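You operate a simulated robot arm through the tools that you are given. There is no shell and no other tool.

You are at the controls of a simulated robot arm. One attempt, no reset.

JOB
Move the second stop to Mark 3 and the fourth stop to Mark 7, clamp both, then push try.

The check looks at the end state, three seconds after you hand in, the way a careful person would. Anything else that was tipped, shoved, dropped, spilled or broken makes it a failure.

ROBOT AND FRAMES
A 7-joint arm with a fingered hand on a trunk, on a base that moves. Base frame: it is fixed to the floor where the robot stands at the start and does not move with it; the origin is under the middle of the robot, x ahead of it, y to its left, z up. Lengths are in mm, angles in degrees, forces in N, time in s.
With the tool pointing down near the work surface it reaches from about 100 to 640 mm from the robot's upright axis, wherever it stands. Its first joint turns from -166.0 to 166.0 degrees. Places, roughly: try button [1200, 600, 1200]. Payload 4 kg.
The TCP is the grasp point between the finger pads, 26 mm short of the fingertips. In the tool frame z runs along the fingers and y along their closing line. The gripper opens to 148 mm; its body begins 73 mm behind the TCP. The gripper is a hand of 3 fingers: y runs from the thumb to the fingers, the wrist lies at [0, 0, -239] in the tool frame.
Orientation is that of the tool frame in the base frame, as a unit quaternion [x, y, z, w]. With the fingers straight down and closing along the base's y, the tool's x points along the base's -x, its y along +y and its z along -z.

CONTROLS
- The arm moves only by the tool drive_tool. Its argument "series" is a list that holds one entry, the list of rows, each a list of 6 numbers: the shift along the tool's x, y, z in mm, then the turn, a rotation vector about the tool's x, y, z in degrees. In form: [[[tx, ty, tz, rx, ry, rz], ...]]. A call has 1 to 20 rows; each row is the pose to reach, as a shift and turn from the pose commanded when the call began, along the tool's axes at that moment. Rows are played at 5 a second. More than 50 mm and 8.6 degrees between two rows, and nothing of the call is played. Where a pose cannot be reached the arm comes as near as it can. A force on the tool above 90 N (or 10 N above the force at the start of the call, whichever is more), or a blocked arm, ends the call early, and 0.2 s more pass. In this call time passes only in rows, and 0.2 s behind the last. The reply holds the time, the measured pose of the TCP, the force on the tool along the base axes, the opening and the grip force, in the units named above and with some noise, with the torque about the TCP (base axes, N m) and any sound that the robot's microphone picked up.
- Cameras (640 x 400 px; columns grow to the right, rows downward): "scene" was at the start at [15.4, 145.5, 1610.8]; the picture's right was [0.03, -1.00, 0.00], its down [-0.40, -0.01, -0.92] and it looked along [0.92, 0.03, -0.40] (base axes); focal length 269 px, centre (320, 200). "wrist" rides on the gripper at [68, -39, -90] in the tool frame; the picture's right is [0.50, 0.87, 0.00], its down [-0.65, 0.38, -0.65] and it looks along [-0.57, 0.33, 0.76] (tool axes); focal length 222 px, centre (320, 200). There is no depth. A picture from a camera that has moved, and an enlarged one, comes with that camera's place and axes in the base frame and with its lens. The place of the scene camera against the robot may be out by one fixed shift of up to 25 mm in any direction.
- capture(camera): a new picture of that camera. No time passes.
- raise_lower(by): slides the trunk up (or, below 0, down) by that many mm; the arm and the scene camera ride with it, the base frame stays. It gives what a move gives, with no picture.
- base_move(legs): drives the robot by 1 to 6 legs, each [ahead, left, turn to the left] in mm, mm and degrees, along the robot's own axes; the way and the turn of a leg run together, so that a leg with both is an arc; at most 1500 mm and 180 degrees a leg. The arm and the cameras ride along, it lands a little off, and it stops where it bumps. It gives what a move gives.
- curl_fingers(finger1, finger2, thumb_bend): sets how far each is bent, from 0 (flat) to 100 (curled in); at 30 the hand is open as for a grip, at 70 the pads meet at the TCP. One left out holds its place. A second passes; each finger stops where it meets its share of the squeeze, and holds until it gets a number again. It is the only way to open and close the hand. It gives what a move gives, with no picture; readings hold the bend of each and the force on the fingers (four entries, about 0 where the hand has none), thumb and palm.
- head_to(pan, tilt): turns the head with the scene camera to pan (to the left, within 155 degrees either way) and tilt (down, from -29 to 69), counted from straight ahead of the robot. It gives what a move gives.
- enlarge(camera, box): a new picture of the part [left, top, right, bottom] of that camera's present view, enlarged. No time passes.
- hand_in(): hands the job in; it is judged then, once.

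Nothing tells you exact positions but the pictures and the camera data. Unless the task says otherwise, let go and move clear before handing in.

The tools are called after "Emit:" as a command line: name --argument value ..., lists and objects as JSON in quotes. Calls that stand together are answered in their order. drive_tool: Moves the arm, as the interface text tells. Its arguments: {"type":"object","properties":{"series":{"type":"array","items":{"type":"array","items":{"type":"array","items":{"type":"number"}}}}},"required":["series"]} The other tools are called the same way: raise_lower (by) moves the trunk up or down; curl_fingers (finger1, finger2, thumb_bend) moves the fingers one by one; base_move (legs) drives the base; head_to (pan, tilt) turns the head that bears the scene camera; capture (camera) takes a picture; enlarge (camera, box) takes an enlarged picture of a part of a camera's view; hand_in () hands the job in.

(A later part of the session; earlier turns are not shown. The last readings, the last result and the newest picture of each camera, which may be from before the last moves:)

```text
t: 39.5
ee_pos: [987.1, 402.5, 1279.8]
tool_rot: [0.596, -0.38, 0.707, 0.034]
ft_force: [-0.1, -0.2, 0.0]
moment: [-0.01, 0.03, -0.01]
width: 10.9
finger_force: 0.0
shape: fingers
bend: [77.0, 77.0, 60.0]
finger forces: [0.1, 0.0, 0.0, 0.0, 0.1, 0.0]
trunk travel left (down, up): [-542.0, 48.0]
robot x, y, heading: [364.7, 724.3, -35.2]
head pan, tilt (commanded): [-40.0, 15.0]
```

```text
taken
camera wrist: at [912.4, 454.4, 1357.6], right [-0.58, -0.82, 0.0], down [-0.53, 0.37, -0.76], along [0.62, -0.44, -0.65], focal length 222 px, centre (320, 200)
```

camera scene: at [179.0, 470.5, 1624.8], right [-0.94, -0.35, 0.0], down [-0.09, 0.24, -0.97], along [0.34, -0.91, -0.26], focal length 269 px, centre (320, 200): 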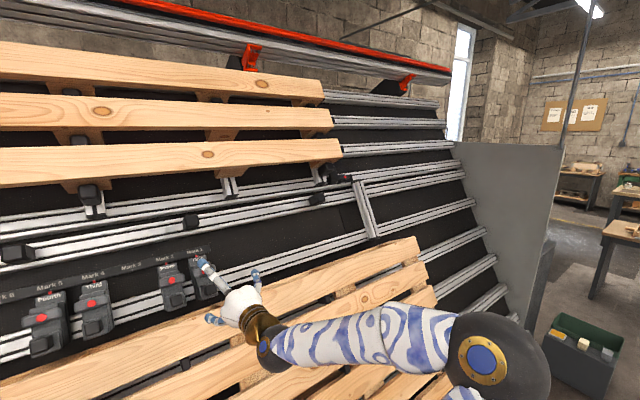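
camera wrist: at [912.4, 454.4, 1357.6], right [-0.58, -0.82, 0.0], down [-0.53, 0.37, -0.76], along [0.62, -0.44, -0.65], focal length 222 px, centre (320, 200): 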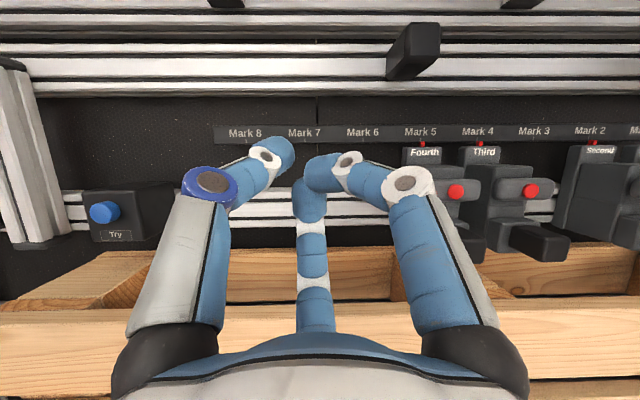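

Emit:
curl_fingers --finger1 70 --finger2 70 --thumb_bend 70

Emit:
drive_tool --series '[[[10.8, 39, 10.1, -3.1, -5.4, 0], [21.6, 78.1, 20.3, -6.2, -10.8, 0], [32.5, 117.1, 30.4, -9.4, -16.2, 0], [43.3, 156.2, 40.6, -12.5, -21.65, 0]]]'

Emit:
capture --camera "wrist"

Emit:
head_to --pan 0 --tilt 28

Emit:
capture --camera "scene"

```text
t: 40.5
ee_pos: [986.9, 402.9, 1279.0]
tool_rot: [0.595, -0.38, 0.707, 0.033]
ft_force: [0.5, 0.0, 0.1]
moment: [0.0, 0.04, -0.02]
width: 0.2
finger_force: 0.1
shape: fingers
bend: [70.0, 70.0, 70.0]
finger forces: [0.0, 0.1, 0.1, 0.0, 0.0, 0.0]
trunk travel left (down, up): [-542.0, 48.0]
robot x, y, heading: [365.2, 722.4, -35.1]
head pan, tilt (commanded): [-40.0, 15.0]
```

```text
t: 41.5
ee_pos: [930.5, 251.0, 1241.0]
tool_rot: [0.711, -0.454, 0.536, 0.025]
ft_force: [0.4, -0.1, 0.1]
moment: [-0.02, 0.0, -0.03]
width: 0.2
finger_force: 0.0
shape: fingers
bend: [70.0, 70.0, 70.0]
finger forces: [0.0, 0.1, 0.1, 0.1, 0.0, 0.0]
trunk travel left (down, up): [-542.0, 48.0]
robot x, y, heading: [364.0, 725.5, -35.3]
head pan, tilt (commanded): [-40.0, 15.0]
```

```text
taken
camera wrist: at [888.8, 279.2, 1350.0], right [-0.58, -0.82, 0.0], down [-0.75, 0.52, -0.41], along [0.33, -0.24, -0.91], focal length 222 px, centre (320, 200)
```

wrist: 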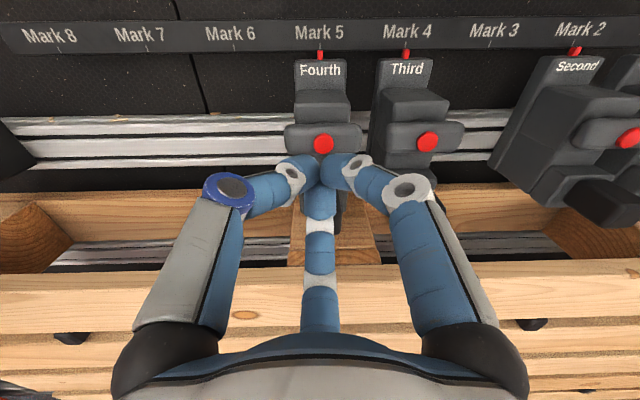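

```text
t: 42.6
ee_pos: [930.6, 251.6, 1241.1]
tool_rot: [0.711, -0.453, 0.538, 0.025]
ft_force: [-0.3, 0.5, 0.0]
moment: [0.0, 0.02, 0.03]
width: 0.2
finger_force: 0.1
shape: fingers
bend: [70.0, 70.0, 70.0]
finger forces: [0.0, 0.0, 0.0, 0.0, 0.1, 0.0]
trunk travel left (down, up): [-542.0, 48.0]
robot x, y, heading: [363.1, 723.0, -35.2]
head pan, tilt (commanded): [0.0, 28.0]
```

```text
taken
camera scene: at [459.1, 820.0, 1603.8], right [-0.58, -0.82, 0.0], down [-0.38, 0.27, -0.88], along [0.72, -0.51, -0.47], focal length 269 px, centre (320, 200)
```

scene: 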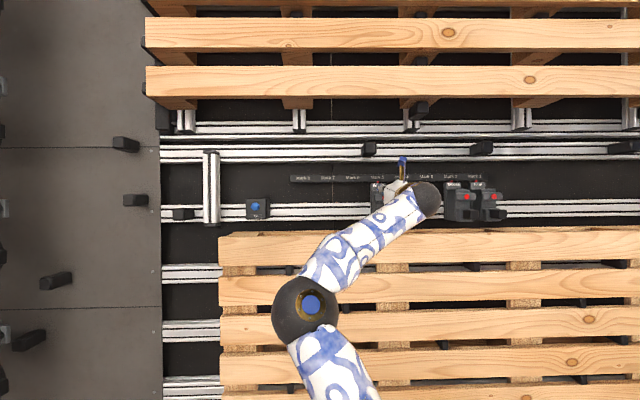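

The fingertip cluster lines up with the Fourth stop's red button about 50 mm away. I'll advance gently in small steps while watching the force.

Emit:
drive_tool --series '[[[0, 0, 15, 0, 0, 0], [0, 0, 30, 0, 0, 0], [0, 0, 38, 0, 0, 0], [0, 0, 43, 0, 0, 0]]]'

Emit:
capture --camera "wrist"

```text
t: 43.6
ee_pos: [961.1, 228.4, 1222.1]
tool_rot: [0.711, -0.453, 0.538, 0.026]
ft_force: [-0.2, -0.3, -0.4]
moment: [0.01, 0.01, 0.0]
width: 0.0
finger_force: 0.0
shape: fingers
bend: [70.0, 70.0, 70.0]
finger forces: [0.0, 0.0, 0.0, 0.1, 0.0, 0.0]
trunk travel left (down, up): [-542.0, 48.0]
robot x, y, heading: [363.2, 725.5, -35.1]
head pan, tilt (commanded): [0.0, 28.0]
```

```text
taken
camera wrist: at [920.7, 256.3, 1330.8], right [-0.58, -0.82, 0.0], down [-0.75, 0.52, -0.41], along [0.33, -0.24, -0.91], focal length 222 px, centre (320, 200)
```

wrist: 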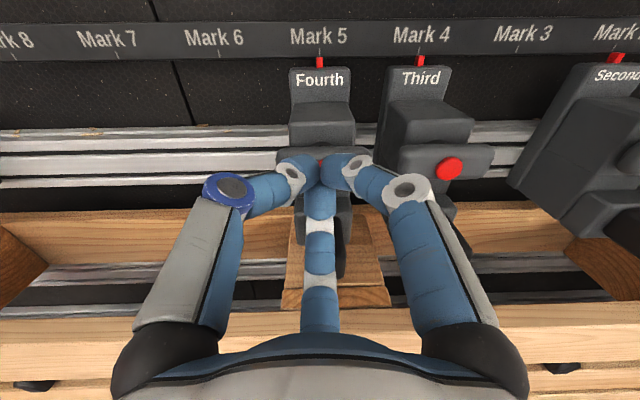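

Emit:
drive_tool --series '[[[0, 0, 2, 0, 0, 0], [0, 0, 4, 0, 0, 0], [0, 0, 6, 0, 0, 0]]]'

Emit:
drive_tool --series '[[[0, 0, 1.5, 0, 0, 0], [0, 0, 3, 0, 0, 0]]]'

```text
t: 44.4
ee_pos: [966.9, 224.6, 1218.2]
tool_rot: [0.711, -0.453, 0.538, 0.026]
ft_force: [-0.4, 0.4, 0.0]
moment: [0.05, 0.0, -0.01]
width: 0.2
finger_force: 0.1
shape: fingers
bend: [70.0, 70.0, 70.0]
finger forces: [0.0, 0.0, 0.1, 0.0, 0.0, 0.1]
trunk travel left (down, up): [-542.0, 48.0]
robot x, y, heading: [362.9, 720.9, -35.0]
head pan, tilt (commanded): [0.0, 28.0]
```

```text
t: 45.0
ee_pos: [968.5, 222.5, 1217.8]
tool_rot: [0.71, -0.454, 0.538, 0.026]
ft_force: [0.0, -0.7, -0.3]
moment: [0.0, 0.03, 0.03]
width: 0.3
finger_force: 0.0
shape: fingers
bend: [70.0, 70.0, 70.0]
finger forces: [0.1, 0.1, 0.0, 0.0, 0.0, 0.0]
trunk travel left (down, up): [-542.0, 48.0]
robot x, y, heading: [362.2, 723.6, -35.2]
head pan, tilt (commanded): [0.0, 28.0]
```

Emit:
drive_tool --series '[[[0, 0, 1.5, 0, 0, 0], [0, 0, 3, 0, 0, 0]]]'

Emit:
drive_tool --series '[[[0, 0, 1.5, 0, 0, 0], [0, 0, 3, 0, 0, 0]]]'

Emit:
capture --camera "wrist"

Emit:
enlarge --camera "scene" --box '[350, 140, 480, 230]'

```text
t: 45.6
ee_pos: [971.1, 222.1, 1217.0]
tool_rot: [0.711, -0.454, 0.537, 0.025]
ft_force: [0.5, 0.5, 1.0]
moment: [0.02, -0.04, -0.01]
width: 0.5
finger_force: 0.0
shape: fingers
bend: [70.0, 70.0, 70.0]
finger forces: [0.0, 0.1, 0.0, 0.0, 0.0, 0.1]
trunk travel left (down, up): [-542.0, 48.0]
robot x, y, heading: [364.0, 723.7, -35.0]
head pan, tilt (commanded): [0.0, 28.0]
```

```text
t: 46.2
ee_pos: [973.2, 220.7, 1215.9]
tool_rot: [0.711, -0.453, 0.537, 0.025]
ft_force: [-0.4, -0.3, 0.2]
moment: [-0.04, 0.02, 0.01]
width: 0.2
finger_force: 0.1
shape: fingers
bend: [70.0, 70.0, 70.0]
finger forces: [0.1, 0.0, 0.0, 0.0, 0.0, 0.0]
trunk travel left (down, up): [-542.0, 48.0]
robot x, y, heading: [360.8, 722.2, -35.2]
head pan, tilt (commanded): [0.0, 28.0]
```

```text
taken
camera wrist: at [932.1, 249.1, 1324.1], right [-0.58, -0.82, 0.0], down [-0.75, 0.52, -0.41], along [0.33, -0.24, -0.91], focal length 222 px, centre (320, 200)
```

wrist: 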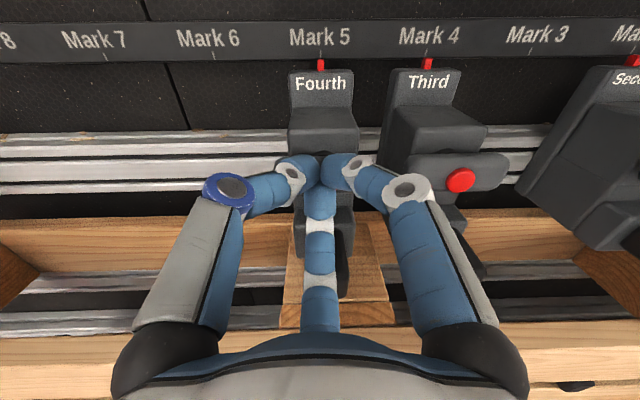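

```text
4.44 times, centred on (415, 185) of scene
camera zoom: at [459.2, 820.0, 1603.8], right [-0.58, -0.82, 0.0], down [-0.38, 0.27, -0.88], along [0.72, -0.51, -0.47], focal length 1195 px, centre (-102, 267)
```

zoom: 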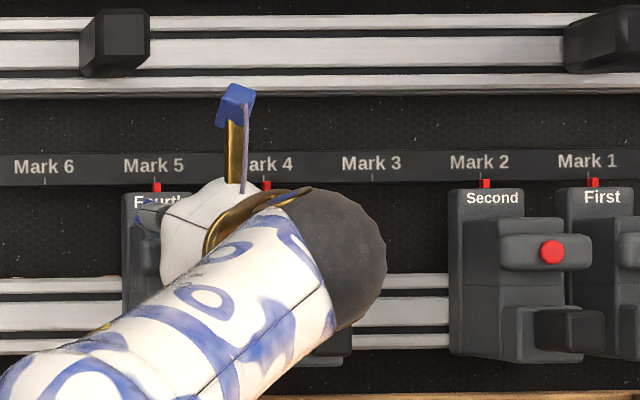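

Emit:
drive_tool --series '[[[0, 0, 1.5, 0, 0, 0], [0, 0, 3, 0, 0, 0], [0, 0, 4, 0, 0, 0]]]'

Emit:
drive_tool --series '[[[0, 0, 1.5, 0, 0, 0], [0, 0, 3, 0, 0, 0]]]'

```text
t: 47.0
ee_pos: [974.1, 219.0, 1215.9]
tool_rot: [0.711, -0.452, 0.539, 0.026]
ft_force: [-6.4, 4.2, 3.4]
moment: [0.07, 0.06, 0.04]
width: 0.0
finger_force: 5.1
shape: fingers
bend: [70.0, 70.0, 70.0]
finger forces: [0.0, 5.8, 0.0, 0.1, 4.1, 0.0]
trunk travel left (down, up): [-542.0, 48.0]
robot x, y, heading: [366.1, 723.1, -35.2]
head pan, tilt (commanded): [0.0, 28.0]
```

```text
t: 47.6
ee_pos: [974.8, 218.8, 1215.2]
tool_rot: [0.709, -0.453, 0.539, 0.026]
ft_force: [-14.7, 10.1, 7.4]
moment: [0.06, 0.1, 0.07]
width: 0.0
finger_force: 12.5
shape: fingers
bend: [69.0, 71.0, 70.0]
finger forces: [6.2, 9.1, 0.1, 0.1, 9.7, 0.0]
trunk travel left (down, up): [-542.0, 48.0]
robot x, y, heading: [360.4, 723.5, -35.4]
head pan, tilt (commanded): [0.0, 28.0]
```

Emit:
drive_tool --series '[[[0, 0, 1.5, 0, 0, 0], [0, 0, 3, 0, 0, 0], [0, 0, 4.5, 0, 0, 0]]]'

Emit:
capture --camera "wrist"

```text
t: 48.4
ee_pos: [976.0, 218.3, 1216.7]
tool_rot: [0.709, -0.453, 0.54, 0.025]
ft_force: [-29.6, 21.4, 14.2]
moment: [0.06, 0.08, 0.1]
width: 0.0
finger_force: 24.2
shape: fingers
bend: [71.0, 71.0, 71.0]
finger forces: [14.6, 13.8, 0.0, 0.1, 19.3, 0.1]
trunk travel left (down, up): [-542.0, 48.0]
robot x, y, heading: [361.7, 719.9, -35.2]
head pan, tilt (commanded): [0.0, 28.0]
```

```text
taken
camera wrist: at [935.1, 247.3, 1324.4], right [-0.58, -0.82, 0.0], down [-0.74, 0.52, -0.42], along [0.34, -0.24, -0.91], focal length 222 px, centre (320, 200)
```

wrist: 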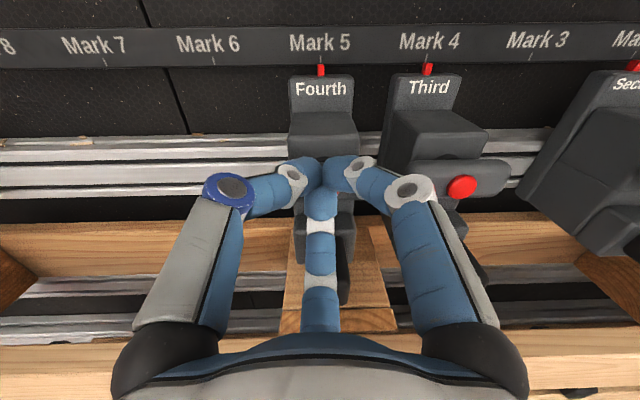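

Up to 39 N the red button/bar is rigid — pushing it in does nothing. I'll back off and re-inspect before testing whether the bar turns or pulls.

Emit:
drive_tool --series '[[[0, 0, -15, 0, 0, 0], [0, 0, -35, 0, 0, 0], [0, 0, -60, 0, 0, 0], [0, 0, -90, 0, 0, 0]]]'

Emit:
capture --camera "wrist"

Emit:
enlarge --camera "wrist" --box '[260, 30, 480, 170]'

```text
t: 49.4
ee_pos: [915.6, 262.4, 1247.1]
tool_rot: [0.711, -0.452, 0.538, 0.026]
ft_force: [-0.1, 0.2, 0.5]
moment: [0.03, 0.0, 0.02]
width: 0.4
finger_force: 0.1
shape: fingers
bend: [70.0, 70.0, 70.0]
finger forces: [0.0, 0.0, 0.0, 0.1, 0.1, 0.0]
trunk travel left (down, up): [-542.0, 48.0]
robot x, y, heading: [363.7, 720.4, -34.9]
head pan, tilt (commanded): [0.0, 28.0]
```

```text
taken
camera wrist: at [875.6, 290.5, 1356.4], right [-0.58, -0.82, 0.0], down [-0.75, 0.52, -0.41], along [0.34, -0.24, -0.91], focal length 222 px, centre (320, 200)
```

wrist: 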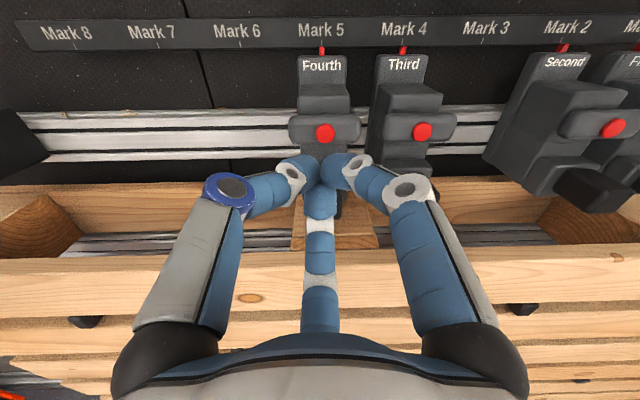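

```text
2.86 times, centred on (370, 100) of wrist
camera zoom: at [875.6, 290.5, 1356.4], right [-0.58, -0.82, 0.0], down [-0.75, 0.52, -0.41], along [0.34, -0.24, -0.91], focal length 635 px, centre (177, 486)
```

zoom: 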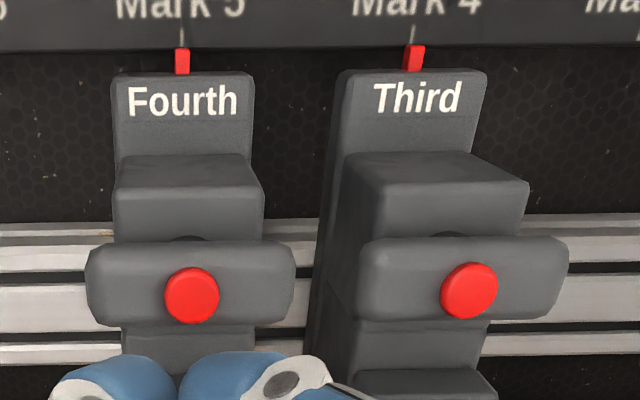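

A zoom reveals a dark round hub behind each bar: it's a T-handle on a shaft, so it probably turns. I'll shape a single-finger poker and test by pressing lightly down on the free left end of the Fourth's handle.

Emit:
curl_fingers --finger1 30 --finger2 70 --thumb_bend 30

Emit:
capture --camera "wrist"

Emit:
enlarge --camera "wrist" --box '[280, 90, 380, 190]'

```text
t: 50.4
ee_pos: [917.4, 261.6, 1247.8]
tool_rot: [0.711, -0.454, 0.537, 0.025]
ft_force: [-0.2, 0.7, 0.1]
moment: [0.01, -0.02, -0.01]
width: 126.4
finger_force: 0.0
shape: fingers
bend: [30.0, 70.0, 30.0]
finger forces: [0.0, 0.0, 0.1, 0.0, 0.0, 0.0]
trunk travel left (down, up): [-542.0, 48.0]
robot x, y, heading: [366.7, 716.6, -35.1]
head pan, tilt (commanded): [0.0, 28.0]
```

```text
taken
camera wrist: at [876.0, 289.9, 1356.4], right [-0.58, -0.82, 0.0], down [-0.75, 0.52, -0.41], along [0.33, -0.24, -0.91], focal length 222 px, centre (320, 200)
```

wrist: 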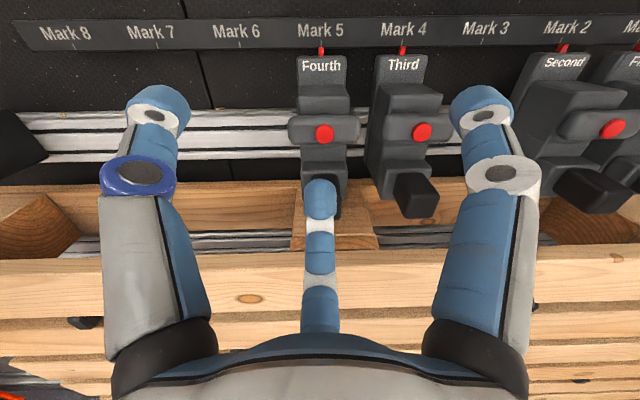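

```text
4.00 times, centred on (330, 140) of wrist
camera zoom: at [876.0, 289.9, 1356.4], right [-0.58, -0.82, 0.0], down [-0.75, 0.52, -0.41], along [0.33, -0.24, -0.91], focal length 888 px, centre (280, 440)
```

zoom: 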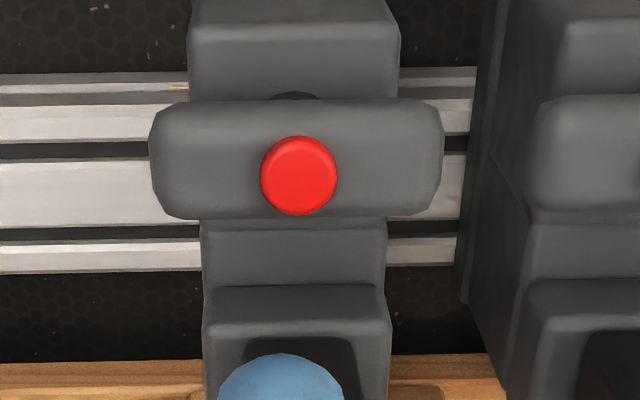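

Emit:
drive_tool --series '[[[7, -10.4, 2.2, -3.1, -5.4, 0], [14, -20.8, 4.5, -6.2, -10.8, 0], [21, -31.1, 6.7, -9.4, -16.2, 0], [27.9, -41.5, 8.9, -12.5, -21.65, 0]]]'

Emit:
capture --camera "wrist"

```text
t: 51.4
ee_pos: [951.3, 262.5, 1284.8]
tool_rot: [0.792, -0.506, 0.341, 0.017]
ft_force: [-0.1, 0.3, -0.4]
moment: [-0.01, 0.01, 0.02]
width: 126.6
finger_force: 0.2
shape: fingers
bend: [30.0, 70.0, 30.0]
finger forces: [0.0, 0.0, 0.0, 0.0, 0.0, 0.0]
trunk travel left (down, up): [-542.0, 48.0]
robot x, y, heading: [364.4, 722.0, -35.0]
head pan, tilt (commanded): [0.0, 28.0]
```

```text
taken
camera wrist: at [951.5, 262.2, 1403.7], right [-0.58, -0.82, 0.0], down [-0.82, 0.58, 0.02], along [-0.01, 0.01, -1.0], focal length 222 px, centre (320, 200)
```

wrist: 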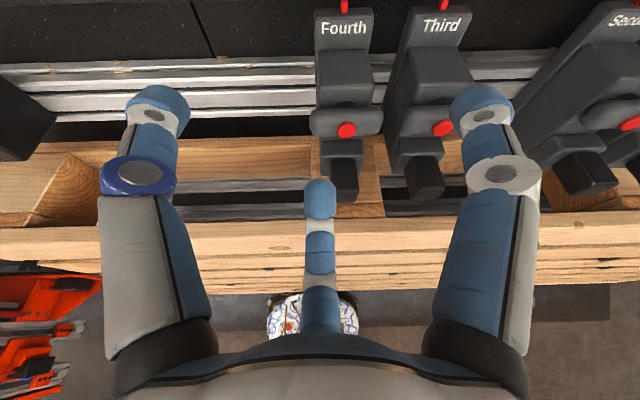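

Looking straight down now: the Fourth's handle spans u −36…+28 mm about its centre, and the finger is level with its left part. I'll move forward above it, then lower slowly.

Emit:
drive_tool --series '[[[11, -6.3, 20.7, 0, 0, 0], [22, -12.7, 41.3, 0, 0, 0], [33, -19.05, 62, 0, 0, 0]]]'

Emit:
capture --camera "wrist"

```text
t: 52.2
ee_pos: [982.9, 238.6, 1254.6]
tool_rot: [0.792, -0.505, 0.342, 0.017]
ft_force: [0.3, 0.0, 0.7]
moment: [0.01, 0.02, 0.0]
width: 126.6
finger_force: 0.1
shape: fingers
bend: [30.0, 70.0, 30.0]
finger forces: [0.0, 0.1, 0.0, 0.1, 0.1, 0.0]
out of reach, approached as far as the arm can: row 2, 3
trunk travel left (down, up): [-542.0, 48.0]
robot x, y, heading: [363.1, 725.2, -35.2]
head pan, tilt (commanded): [0.0, 28.0]
```

```text
taken
camera wrist: at [984.0, 237.9, 1373.3], right [-0.58, -0.82, 0.0], down [-0.82, 0.58, 0.01], along [-0.01, 0.01, -1.0], focal length 222 px, centre (320, 200)
```

wrist: 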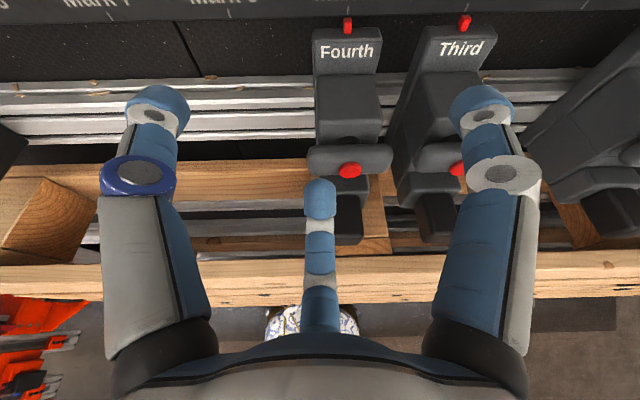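

The arm ran out of reach about 30 mm short. I'll retract, bring the base 110 mm closer, and continue.

Emit:
drive_tool --series '[[[-20.4, 11.8, -26.3, 0, 0, 0], [-40.9, 23.6, -52.7, 0, 0, 0]]]'

Emit:
base_move --legs '[[80, 0, 0]]'

Emit:
capture --camera "wrist"

```text
t: 52.8
ee_pos: [924.2, 280.3, 1265.1]
tool_rot: [0.792, -0.505, 0.343, 0.018]
ft_force: [1.0, 0.3, 0.3]
moment: [-0.01, -0.02, 0.01]
width: 126.6
finger_force: 0.1
shape: fingers
bend: [30.0, 70.0, 30.0]
finger forces: [0.0, 0.0, 0.0, 0.0, 0.0, 0.0]
trunk travel left (down, up): [-542.0, 48.0]
robot x, y, heading: [366.1, 728.3, -35.0]
head pan, tilt (commanded): [0.0, 28.0]
```

```text
t: 53.9
ee_pos: [992.2, 231.5, 1264.1]
tool_rot: [0.791, -0.507, 0.342, 0.018]
ft_force: [-0.5, 0.6, -0.6]
moment: [0.0, 0.03, 0.02]
width: 126.7
finger_force: 0.0
shape: fingers
bend: [30.0, 70.0, 30.0]
finger forces: [0.1, 0.1, 0.1, 0.0, 0.0, 0.0]
trunk travel left (down, up): [-542.0, 48.0]
robot x, y, heading: [430.1, 675.3, -35.3]
head pan, tilt (commanded): [0.0, 28.0]
```

```text
taken
camera wrist: at [992.4, 231.5, 1383.6], right [-0.58, -0.82, 0.0], down [-0.82, 0.58, 0.01], along [-0.01, 0.01, -1.0], focal length 222 px, centre (320, 200)
```

wrist: 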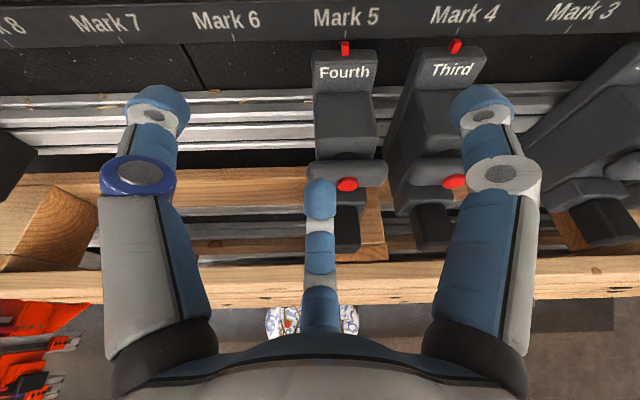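

Emit:
drive_tool --series '[[[3.5, -6.6, 23.6, 0, 0, 0], [1.3, -5.3, 26.7, 0, 0, 0], [0.2, -4.7, 28.2, 0, 0, 0]]]'

Emit:
capture --camera "wrist"

```text
t: 54.7
ee_pos: [1009.7, 224.0, 1245.8]
tool_rot: [0.791, -0.506, 0.342, 0.017]
ft_force: [-0.3, 0.2, 0.1]
moment: [0.01, 0.01, -0.03]
width: 126.8
finger_force: 0.1
shape: fingers
bend: [30.0, 70.0, 30.0]
finger forces: [0.0, 0.0, 0.0, 0.1, 0.0, 0.0]
trunk travel left (down, up): [-542.0, 48.0]
robot x, y, heading: [427.6, 675.2, -35.1]
head pan, tilt (commanded): [0.0, 28.0]
```

```text
taken
camera wrist: at [1009.9, 223.5, 1364.5], right [-0.58, -0.82, 0.0], down [-0.82, 0.58, 0.01], along [-0.01, 0.0, -1.0], focal length 222 px, centre (320, 200)
```

wrist: 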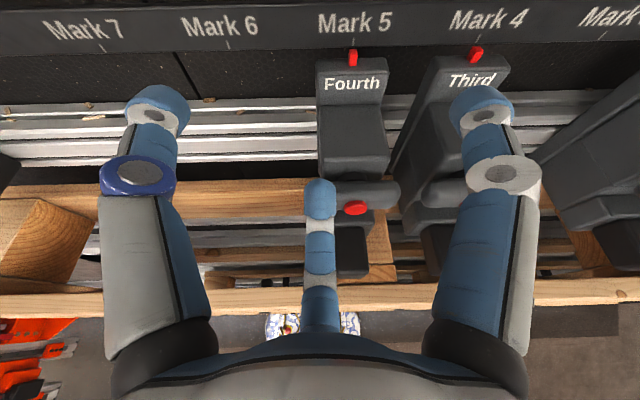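

Emit:
drive_tool --series '[[[-1.1, 0.6, 1.5, 0, 0, 0], [-2.2, 1.3, 3.1, 0, 0, 0], [-3.3, 1.9, 4.6, 0, 0, 0]]]'

Emit:
drive_tool --series '[[[-1.1, 0.6, 1.5, 0, 0, 0], [-2.2, 1.3, 3.1, 0, 0, 0]]]'

Emit:
drive_tool --series '[[[-1.1, 0.6, 1.5, 0, 0, 0], [-2.2, 1.3, 3.1, 0, 0, 0]]]'

```text
t: 55.5
ee_pos: [1010.0, 225.0, 1239.3]
tool_rot: [0.792, -0.506, 0.342, 0.017]
ft_force: [0.3, -0.7, 0.0]
moment: [0.0, -0.02, 0.05]
width: 126.7
finger_force: 0.0
shape: fingers
bend: [30.0, 70.0, 30.0]
finger forces: [0.0, 0.0, 0.0, 0.0, 0.1, 0.0]
trunk travel left (down, up): [-542.0, 48.0]
robot x, y, heading: [426.9, 674.1, -35.5]
head pan, tilt (commanded): [0.0, 28.0]
```

```text
t: 56.1
ee_pos: [1009.1, 224.0, 1234.5]
tool_rot: [0.792, -0.506, 0.342, 0.018]
ft_force: [0.7, 0.6, -0.3]
moment: [0.01, 0.03, 0.04]
width: 126.7
finger_force: 0.0
shape: fingers
bend: [30.0, 70.0, 30.0]
finger forces: [0.1, 0.0, 0.1, 0.0, 0.0, 0.1]
trunk travel left (down, up): [-542.0, 48.0]
robot x, y, heading: [430.7, 675.3, -35.4]
head pan, tilt (commanded): [0.0, 28.0]
```

```text
t: 56.7
ee_pos: [1008.0, 223.9, 1229.4]
tool_rot: [0.791, -0.506, 0.343, 0.017]
ft_force: [-0.8, -0.1, 2.0]
moment: [0.01, 0.02, -0.03]
width: 126.5
finger_force: 1.0
shape: fingers
bend: [30.0, 71.0, 30.0]
finger forces: [0.1, 2.1, 0.1, 0.0, 0.0, 0.0]
trunk travel left (down, up): [-542.0, 48.0]
robot x, y, heading: [428.1, 678.3, -35.5]
head pan, tilt (commanded): [0.0, 28.0]
```

Contact just started (2 N upward). I'll press down a bit more and watch for rotation.

Emit:
drive_tool --series '[[[-1.1, 0.6, 1.5, 0, 0, 0], [-2.2, 1.3, 3.1, 0, 0, 0]]]'

Emit:
drive_tool --series '[[[-1.1, 0.6, 1.5, 0, 0, 0], [-2.2, 1.3, 3.1, 0, 0, 0]]]'

Emit:
capture --camera "wrist"

```text
t: 57.3
ee_pos: [1009.3, 223.5, 1227.1]
tool_rot: [0.792, -0.506, 0.342, 0.017]
ft_force: [-0.7, 1.9, 5.0]
moment: [0.0, 0.02, -0.06]
width: 126.7
finger_force: 2.1
shape: fingers
bend: [30.0, 71.0, 30.0]
finger forces: [0.0, 5.1, 0.0, 0.0, 0.0, 0.0]
trunk travel left (down, up): [-542.0, 48.0]
robot x, y, heading: [429.0, 678.5, -35.4]
head pan, tilt (commanded): [0.0, 28.0]
```

```text
t: 57.9
ee_pos: [1009.3, 224.1, 1223.4]
tool_rot: [0.792, -0.506, 0.343, 0.016]
ft_force: [-0.9, 2.8, 6.7]
moment: [0.03, 0.05, 0.02]
width: 126.7
finger_force: 3.1
shape: fingers
bend: [30.0, 72.0, 30.0]
finger forces: [0.0, 6.8, 0.0, 0.0, 0.0, 0.1]
trunk travel left (down, up): [-542.0, 48.0]
robot x, y, heading: [429.8, 676.3, -35.5]
head pan, tilt (commanded): [0.0, 28.0]
```

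```text
taken
camera wrist: at [1009.6, 223.9, 1342.7], right [-0.58, -0.82, 0.0], down [-0.82, 0.58, 0.01], along [-0.01, 0.0, -1.0], focal length 222 px, centre (320, 200)
```

wrist: 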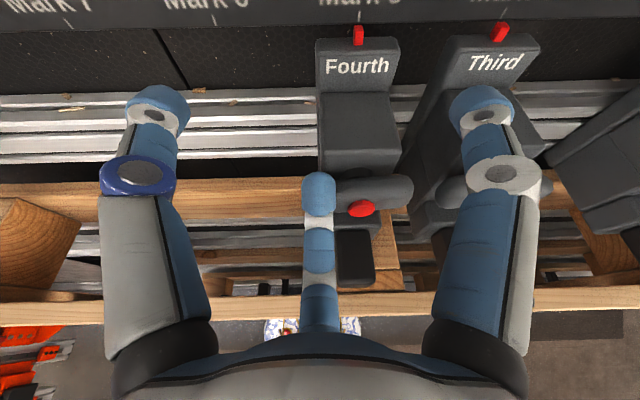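

It yields: the handle is turning counter-clockwise under ~7 N. I'll keep pressing down in steps.

Emit:
drive_tool --series '[[[-1.1, 0.6, 1.5, 0, 0, 0], [-2.2, 1.3, 3.1, 0, 0, 0], [-3.3, 1.9, 4.6, 0, 0, 0]]]'

Emit:
drive_tool --series '[[[-1.1, 0.6, 1.5, 0, 0, 0], [-2.2, 1.3, 3.1, 0, 0, 0], [-3.3, 1.9, 4.6, 0, 0, 0]]]'

Emit:
capture --camera "wrist"

Emit:
enlarge --camera "wrist" --box '[290, 140, 450, 260]'

```text
t: 58.7
ee_pos: [1010.4, 224.8, 1216.6]
tool_rot: [0.791, -0.507, 0.341, 0.018]
ft_force: [0.3, 3.4, 4.5]
moment: [0.07, 0.03, -0.03]
width: 127.0
finger_force: 2.9
shape: fingers
bend: [30.0, 71.0, 30.0]
finger forces: [0.0, 4.6, 0.1, 0.1, 0.1, 0.0]
trunk travel left (down, up): [-542.0, 48.0]
robot x, y, heading: [428.5, 676.3, -35.6]
head pan, tilt (commanded): [0.0, 28.0]
```

```text
t: 59.5
ee_pos: [1011.3, 223.6, 1210.2]
tool_rot: [0.791, -0.507, 0.342, 0.017]
ft_force: [0.5, 0.1, 0.1]
moment: [-0.01, -0.03, 0.01]
width: 126.7
finger_force: 0.1
shape: fingers
bend: [30.0, 70.0, 30.0]
finger forces: [0.0, 0.0, 0.1, 0.0, 0.0, 0.0]
trunk travel left (down, up): [-542.0, 48.0]
robot x, y, heading: [430.6, 678.4, -35.7]
head pan, tilt (commanded): [0.0, 28.0]
```

```text
taken
camera wrist: at [1010.8, 223.2, 1329.6], right [-0.58, -0.82, 0.0], down [-0.82, 0.58, 0.01], along [-0.01, 0.0, -1.0], focal length 222 px, centre (320, 200)
```

wrist: 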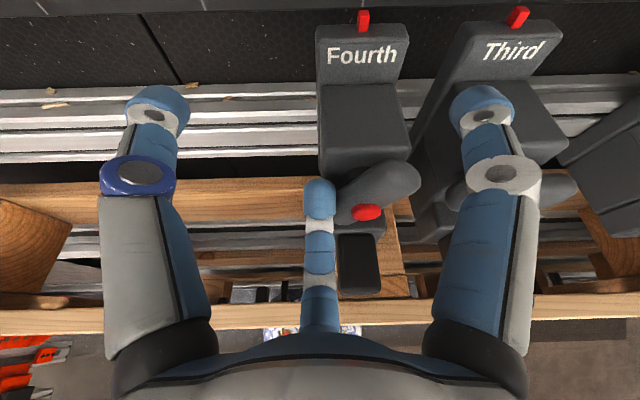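

```text
3.33 times, centred on (370, 200) of wrist
camera zoom: at [1010.8, 223.2, 1329.6], right [-0.58, -0.82, 0.0], down [-0.82, 0.58, 0.01], along [-0.01, 0.0, -1.0], focal length 740 px, centre (153, 200)
```

zoom: 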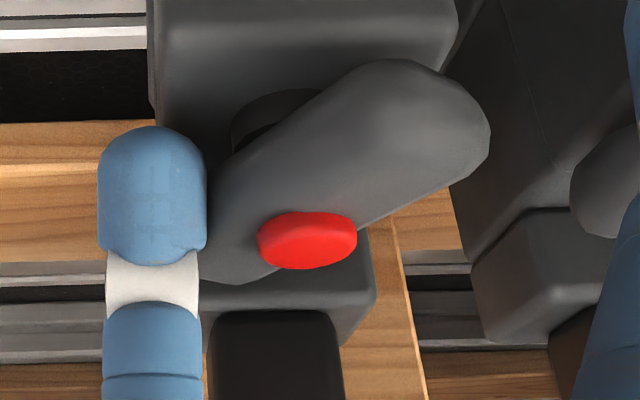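

The handle turned ~45° counter-clockwise and stays there. I'll lift, go to the right of its raised end, and push that end leftwards to finish the turn.

Emit:
drive_tool --series '[[[14, -8, -19.2, 0, 0, 0], [27.85, -16.1, -38.3, 0, 0, 0], [44.9, 13.4, -38.3, 0, 0, 0], [61.9, 42.8, -38.3, 0, 0, 0]]]'

Emit:
capture --camera "wrist"

```text
t: 60.5
ee_pos: [971.7, 165.8, 1260.2]
tool_rot: [0.791, -0.506, 0.343, 0.018]
ft_force: [-0.4, -0.5, -0.4]
moment: [0.0, 0.0, 0.01]
width: 126.4
finger_force: 0.1
shape: fingers
bend: [30.0, 70.0, 30.0]
finger forces: [0.1, 0.0, 0.1, 0.0, 0.0, 0.1]
trunk travel left (down, up): [-542.0, 48.0]
robot x, y, heading: [430.6, 678.8, -35.1]
head pan, tilt (commanded): [0.0, 28.0]
```

```text
taken
camera wrist: at [971.5, 166.0, 1380.1], right [-0.58, -0.82, 0.0], down [-0.82, 0.58, 0.01], along [-0.01, 0.01, -1.0], focal length 222 px, centre (320, 200)
```

wrist: 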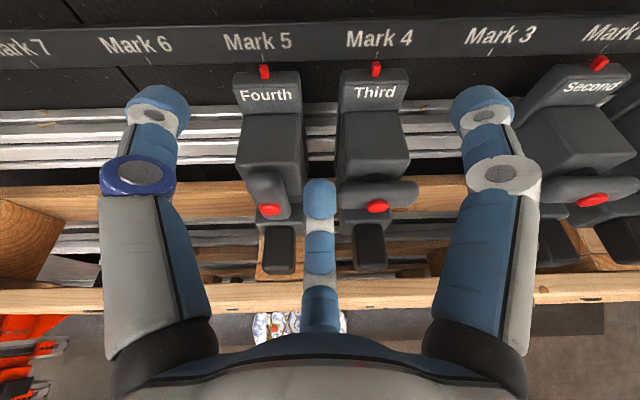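

Emit:
enlarge --camera "wrist" --box '[220, 50, 440, 280]'

Emit:
enlarge --camera "scene" --box '[360, 140, 520, 240]'

```text
1.74 times, centred on (330, 165) of wrist
camera zoom: at [971.5, 166.0, 1380.1], right [-0.58, -0.82, 0.0], down [-0.82, 0.58, 0.01], along [-0.01, 0.01, -1.0], focal length 386 px, centre (303, 261)
```

zoom: 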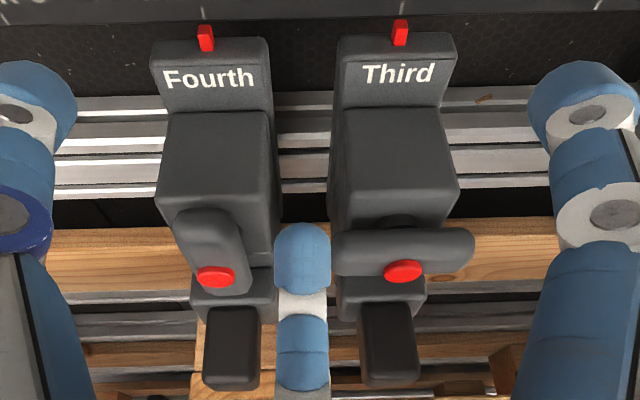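

```text
4.00 times, centred on (440, 190) of scene
camera zoom: at [524.9, 772.7, 1603.8], right [-0.58, -0.82, 0.0], down [-0.38, 0.27, -0.88], along [0.72, -0.51, -0.47], focal length 1076 px, centre (-160, 240)
```

zoom: 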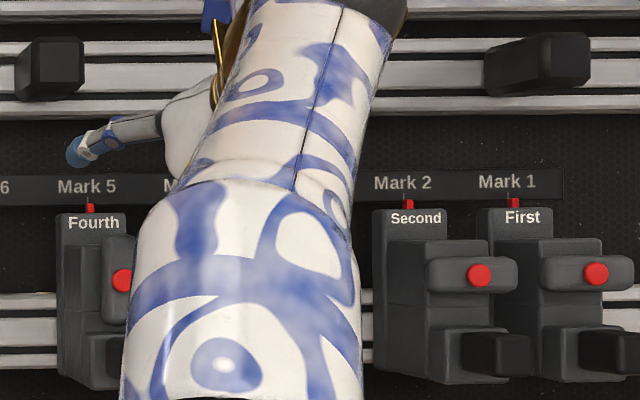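

The Fourth's handle has snapped to vertical — presumably unclamped. Now I'll re-pitch the hand to 30° so the single finger can slip into the gap between Fourth and Third, then push the Fourth to the left.

Emit:
drive_tool --series '[[[-9.2, 4.5, -8.6, 3.3, 5.8, 0], [-18.3, 9.1, -17.1, 6.7, 11.5, 0], [-27.5, 13.6, -25.7, 10, 17.3, 0], [-47, 24.8, 1.1, 10, 17.3, 0]]]'

Emit:
capture --camera "wrist"

Emit:
enlarge --camera "wrist" --box '[220, 50, 420, 250]'

```text
t: 61.5
ee_pos: [938.3, 192.6, 1226.3]
tool_rot: [0.73, -0.466, 0.5, 0.024]
ft_force: [-0.3, 0.4, 0.0]
moment: [-0.01, 0.01, 0.02]
width: 126.9
finger_force: 0.0
shape: fingers
bend: [30.0, 70.0, 30.0]
finger forces: [0.0, 0.0, 0.0, 0.0, 0.0, 0.1]
trunk travel left (down, up): [-542.0, 48.0]
robot x, y, heading: [431.0, 676.6, -35.3]
head pan, tilt (commanded): [0.0, 28.0]
```

```text
taken
camera wrist: at [905.9, 215.1, 1339.4], right [-0.58, -0.82, 0.0], down [-0.77, 0.54, -0.33], along [0.27, -0.19, -0.94], focal length 222 px, centre (320, 200)
```

wrist: 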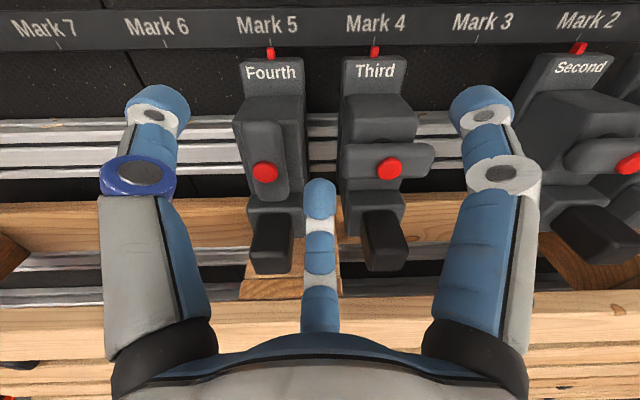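

```text
2.00 times, centred on (320, 150) of wrist
camera zoom: at [905.9, 215.1, 1339.4], right [-0.58, -0.82, 0.0], down [-0.77, 0.54, -0.33], along [0.27, -0.19, -0.94], focal length 444 px, centre (320, 300)
```

zoom: 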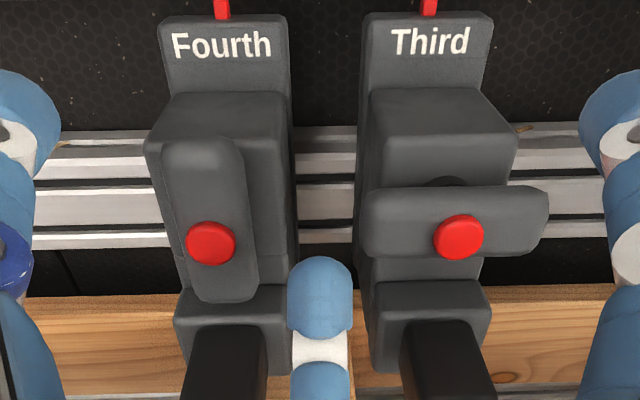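

Emit:
drive_tool --series '[[[6.9, -4, 13.9, 0, 0, 0], [13.9, -8, 27.7, 0, 0, 0], [18.2, -10.5, 36.4, 0, 0, 0]]]'

Emit:
enlarge --camera "wrist" --box '[200, 50, 440, 250]'

```text
t: 62.3
ee_pos: [971.9, 167.8, 1225.5]
tool_rot: [0.73, -0.466, 0.5, 0.024]
ft_force: [0.5, 0.4, -0.3]
moment: [0.02, 0.0, -0.01]
width: 126.8
finger_force: 0.1
shape: fingers
bend: [30.0, 70.0, 30.0]
finger forces: [0.1, 0.0, 0.0, 0.0, 0.0, 0.0]
trunk travel left (down, up): [-542.0, 48.0]
robot x, y, heading: [430.0, 677.0, -35.5]
head pan, tilt (commanded): [0.0, 28.0]
```

```text
2.00 times, centred on (320, 150) of wrist
camera zoom: at [939.5, 190.6, 1338.5], right [-0.58, -0.82, 0.0], down [-0.77, 0.54, -0.33], along [0.27, -0.19, -0.94], focal length 444 px, centre (320, 300)
```

zoom: 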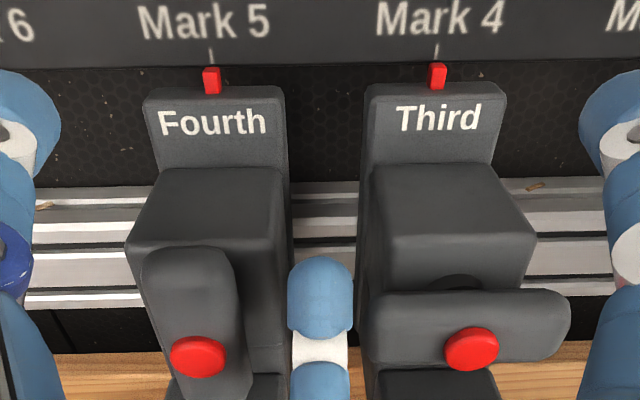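

Emit:
drive_tool --series '[[[4.3, -2.5, 8.7, 0, 0, 0], [8.7, -5, 17.3, 0, 0, 0], [10.8, -6.25, 21.7, 0, 0, 0]]]'

Emit:
capture --camera "wrist"

Emit:
enlarge --camera "wrist" --box '[200, 50, 440, 250]'

```text
t: 63.1
ee_pos: [993.5, 153.1, 1225.0]
tool_rot: [0.729, -0.467, 0.5, 0.025]
ft_force: [1.1, -0.5, 0.4]
moment: [0.01, -0.02, 0.0]
width: 127.0
finger_force: 0.1
shape: fingers
bend: [30.0, 70.0, 30.0]
finger forces: [0.0, 0.1, 0.1, 0.0, 0.0, 0.1]
trunk travel left (down, up): [-542.0, 48.0]
robot x, y, heading: [427.0, 676.3, -35.5]
head pan, tilt (commanded): [0.0, 28.0]
```

```text
taken
camera wrist: at [960.9, 175.7, 1338.9], right [-0.58, -0.82, 0.0], down [-0.77, 0.54, -0.33], along [0.27, -0.19, -0.94], focal length 222 px, centre (320, 200)
```

wrist: 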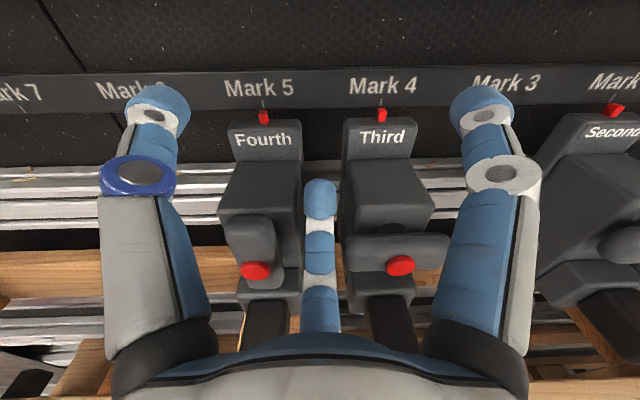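

```text
2.00 times, centred on (320, 150) of wrist
camera zoom: at [960.9, 175.7, 1338.9], right [-0.58, -0.82, 0.0], down [-0.77, 0.54, -0.33], along [0.27, -0.19, -0.94], focal length 444 px, centre (320, 300)
```

zoom: 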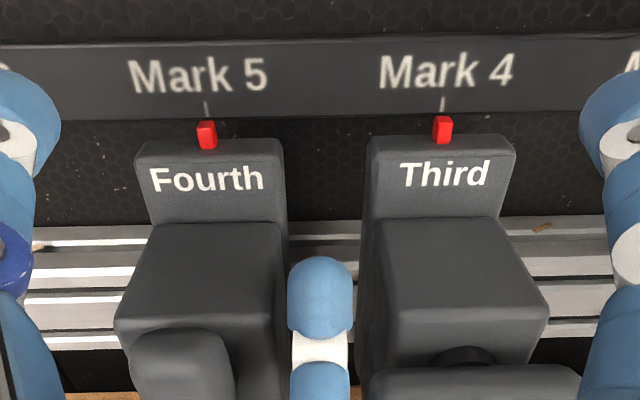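

The finger sits cleanly in the gap. Now I push left gently to test whether the Fourth slides.

Emit:
drive_tool --series '[[[-1.5, -2.6, 0, 0, 0, 0], [-3, -5.2, 0, 0, 0, 0], [-4.5, -7.8, 0, 0, 0, 0], [-6, -10.4, 0, 0, 0, 0]]]'

Emit:
enlarge --camera "wrist" --box '[200, 50, 440, 250]'

```text
t: 64.1
ee_pos: [998.6, 163.9, 1226.2]
tool_rot: [0.729, -0.466, 0.5, 0.025]
ft_force: [-1.5, -2.6, 0.3]
moment: [-0.06, 0.04, -0.02]
width: 126.5
finger_force: 1.5
shape: fingers
bend: [30.0, 70.0, 30.0]
finger forces: [0.0, 2.8, 0.0, 0.0, 0.0, 0.0]
trunk travel left (down, up): [-542.0, 48.0]
robot x, y, heading: [432.8, 674.2, -35.4]
head pan, tilt (commanded): [0.0, 28.0]
```

```text
2.00 times, centred on (320, 150) of wrist
camera zoom: at [967.1, 186.1, 1338.4], right [-0.58, -0.82, 0.0], down [-0.77, 0.54, -0.33], along [0.27, -0.19, -0.94], focal length 444 px, centre (320, 300)
```

zoom: 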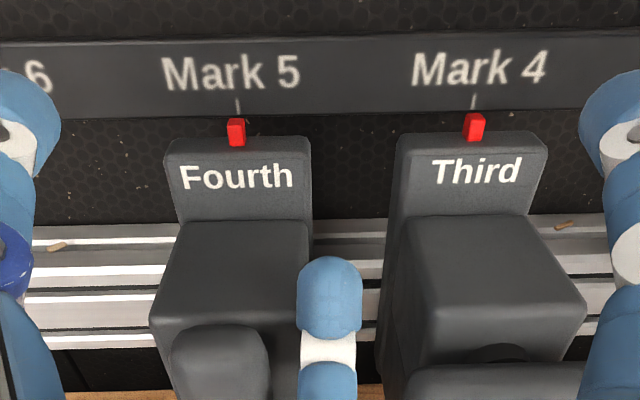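

Emit:
drive_tool --series '[[[-1, -1.7, 0, 0, 0, 0], [-2, -3.5, 0, 0, 0, 0], [-3, -5.2, 0, 0, 0, 0]]]'

Emit:
enlarge --camera "wrist" --box '[200, 50, 440, 250]'

```text
t: 64.9
ee_pos: [1004.1, 167.7, 1224.6]
tool_rot: [0.729, -0.468, 0.499, 0.025]
ft_force: [-4.6, -5.2, 0.0]
moment: [-0.06, 0.03, -0.01]
width: 126.8
finger_force: 2.9
shape: fingers
bend: [30.0, 70.0, 30.0]
finger forces: [0.0, 6.5, 0.0, 0.0, 0.0, 0.0]
trunk travel left (down, up): [-542.0, 48.0]
robot x, y, heading: [433.0, 676.4, -35.1]
head pan, tilt (commanded): [0.0, 28.0]
```

```text
2.00 times, centred on (320, 150) of wrist
camera zoom: at [970.1, 190.3, 1338.3], right [-0.58, -0.82, 0.0], down [-0.77, 0.54, -0.33], along [0.27, -0.19, -0.94], focal length 444 px, centre (320, 300)
```

zoom: 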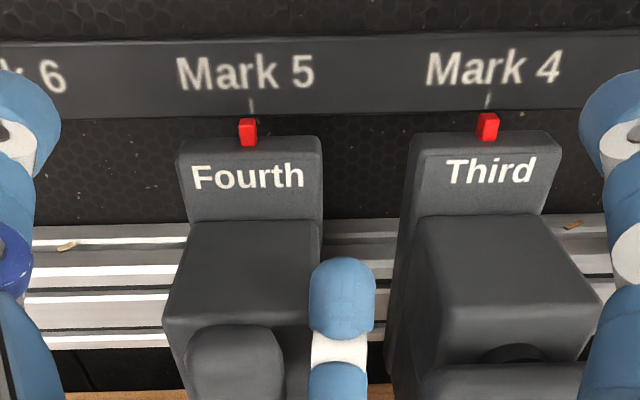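

Emit:
drive_tool --series '[[[-1, -1.7, 0, 0, 0, 0], [-2, -3.5, 0, 0, 0, 0], [-3, -5.2, 0, 0, 0, 0]]]'

Emit:
enlarge --camera "wrist" --box '[200, 50, 440, 250]'

```text
t: 65.7
ee_pos: [1008.7, 177.1, 1225.7]
tool_rot: [0.73, -0.465, 0.5, 0.023]
ft_force: [-2.6, -1.9, 0.1]
moment: [-0.02, 0.0, 0.03]
width: 126.7
finger_force: 2.0
shape: fingers
bend: [30.0, 70.0, 30.0]
finger forces: [0.1, 2.8, 0.1, 0.1, 0.0, 0.1]
trunk travel left (down, up): [-542.0, 48.0]
robot x, y, heading: [428.1, 679.6, -35.1]
head pan, tilt (commanded): [0.0, 28.0]
```

```text
2.00 times, centred on (320, 150) of wrist
camera zoom: at [975.2, 197.8, 1338.3], right [-0.58, -0.82, 0.0], down [-0.77, 0.54, -0.33], along [0.27, -0.19, -0.94], focal length 444 px, centre (320, 300)
```

zoom: 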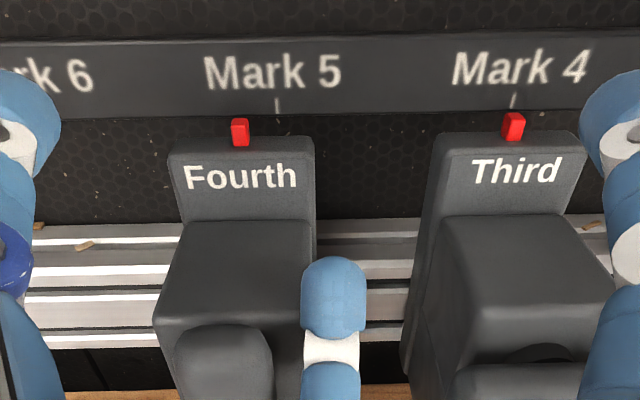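

It slides now (static friction ~7 N, moving ~3 N): vertical handle = unclamped. I'll push it on toward Mark 7 at a modest pace.

Emit:
drive_tool --series '[[[-3, -5.2, 0, 0, 0, 0], [-6, -10.4, 0, 0, 0, 0], [-9, -15.6, 0, 0, 0, 0], [-12, -20.8, 0, 0, 0, 0], [-15, -26, 0, 0, 0, 0], [-18, -31.2, 0, 0, 0, 0], [-21, -36.4, 0, 0, 0, 0], [-24, -41.6, 0, 0, 0, 0], [-27, -46.8, 0, 0, 0, 0], [-30, -52, 0, 0, 0, 0], [-33, -57.2, 0, 0, 0, 0], [-36, -62.4, 0, 0, 0, 0], [-39, -67.5, 0, 0, 0, 0], [-42, -72.7, 0, 0, 0, 0], [-45, -77.9, 0, 0, 0, 0], [-48, -83.1, 0, 0, 0, 0], [-51, -88.3, 0, 0, 0, 0], [-54, -93.5, 0, 0, 0, 0], [-57, -98.7, 0, 0, 0, 0], [-60, -103.9, 0, 0, 0, 0]]]'

Emit:
capture --camera "wrist"

Emit:
enlarge --camera "wrist" --box '[200, 50, 440, 250]'

```text
t: 69.9
ee_pos: [1077.8, 272.6, 1224.1]
tool_rot: [0.729, -0.467, 0.5, 0.026]
ft_force: [-2.0, 1.1, 0.1]
moment: [-0.03, 0.06, 0.05]
width: 126.7
finger_force: 1.1
shape: fingers
bend: [30.0, 70.0, 30.0]
finger forces: [0.0, 1.8, 0.0, 0.1, 0.0, 0.0]
trunk travel left (down, up): [-542.0, 48.0]
robot x, y, heading: [424.2, 677.5, -35.3]
head pan, tilt (commanded): [0.0, 28.0]
```

```text
taken
camera wrist: at [1044.3, 295.3, 1337.5], right [-0.58, -0.82, 0.0], down [-0.77, 0.54, -0.33], along [0.27, -0.19, -0.94], focal length 222 px, centre (320, 200)
```

wrist: 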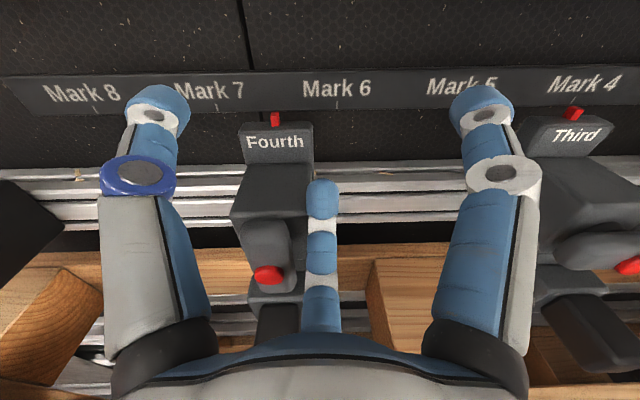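

```text
2.00 times, centred on (320, 150) of wrist
camera zoom: at [1044.3, 295.3, 1337.5], right [-0.58, -0.82, 0.0], down [-0.77, 0.54, -0.33], along [0.27, -0.19, -0.94], focal length 444 px, centre (320, 300)
```

zoom: 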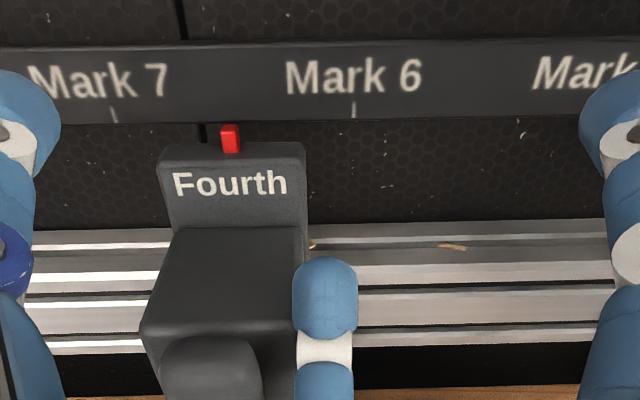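

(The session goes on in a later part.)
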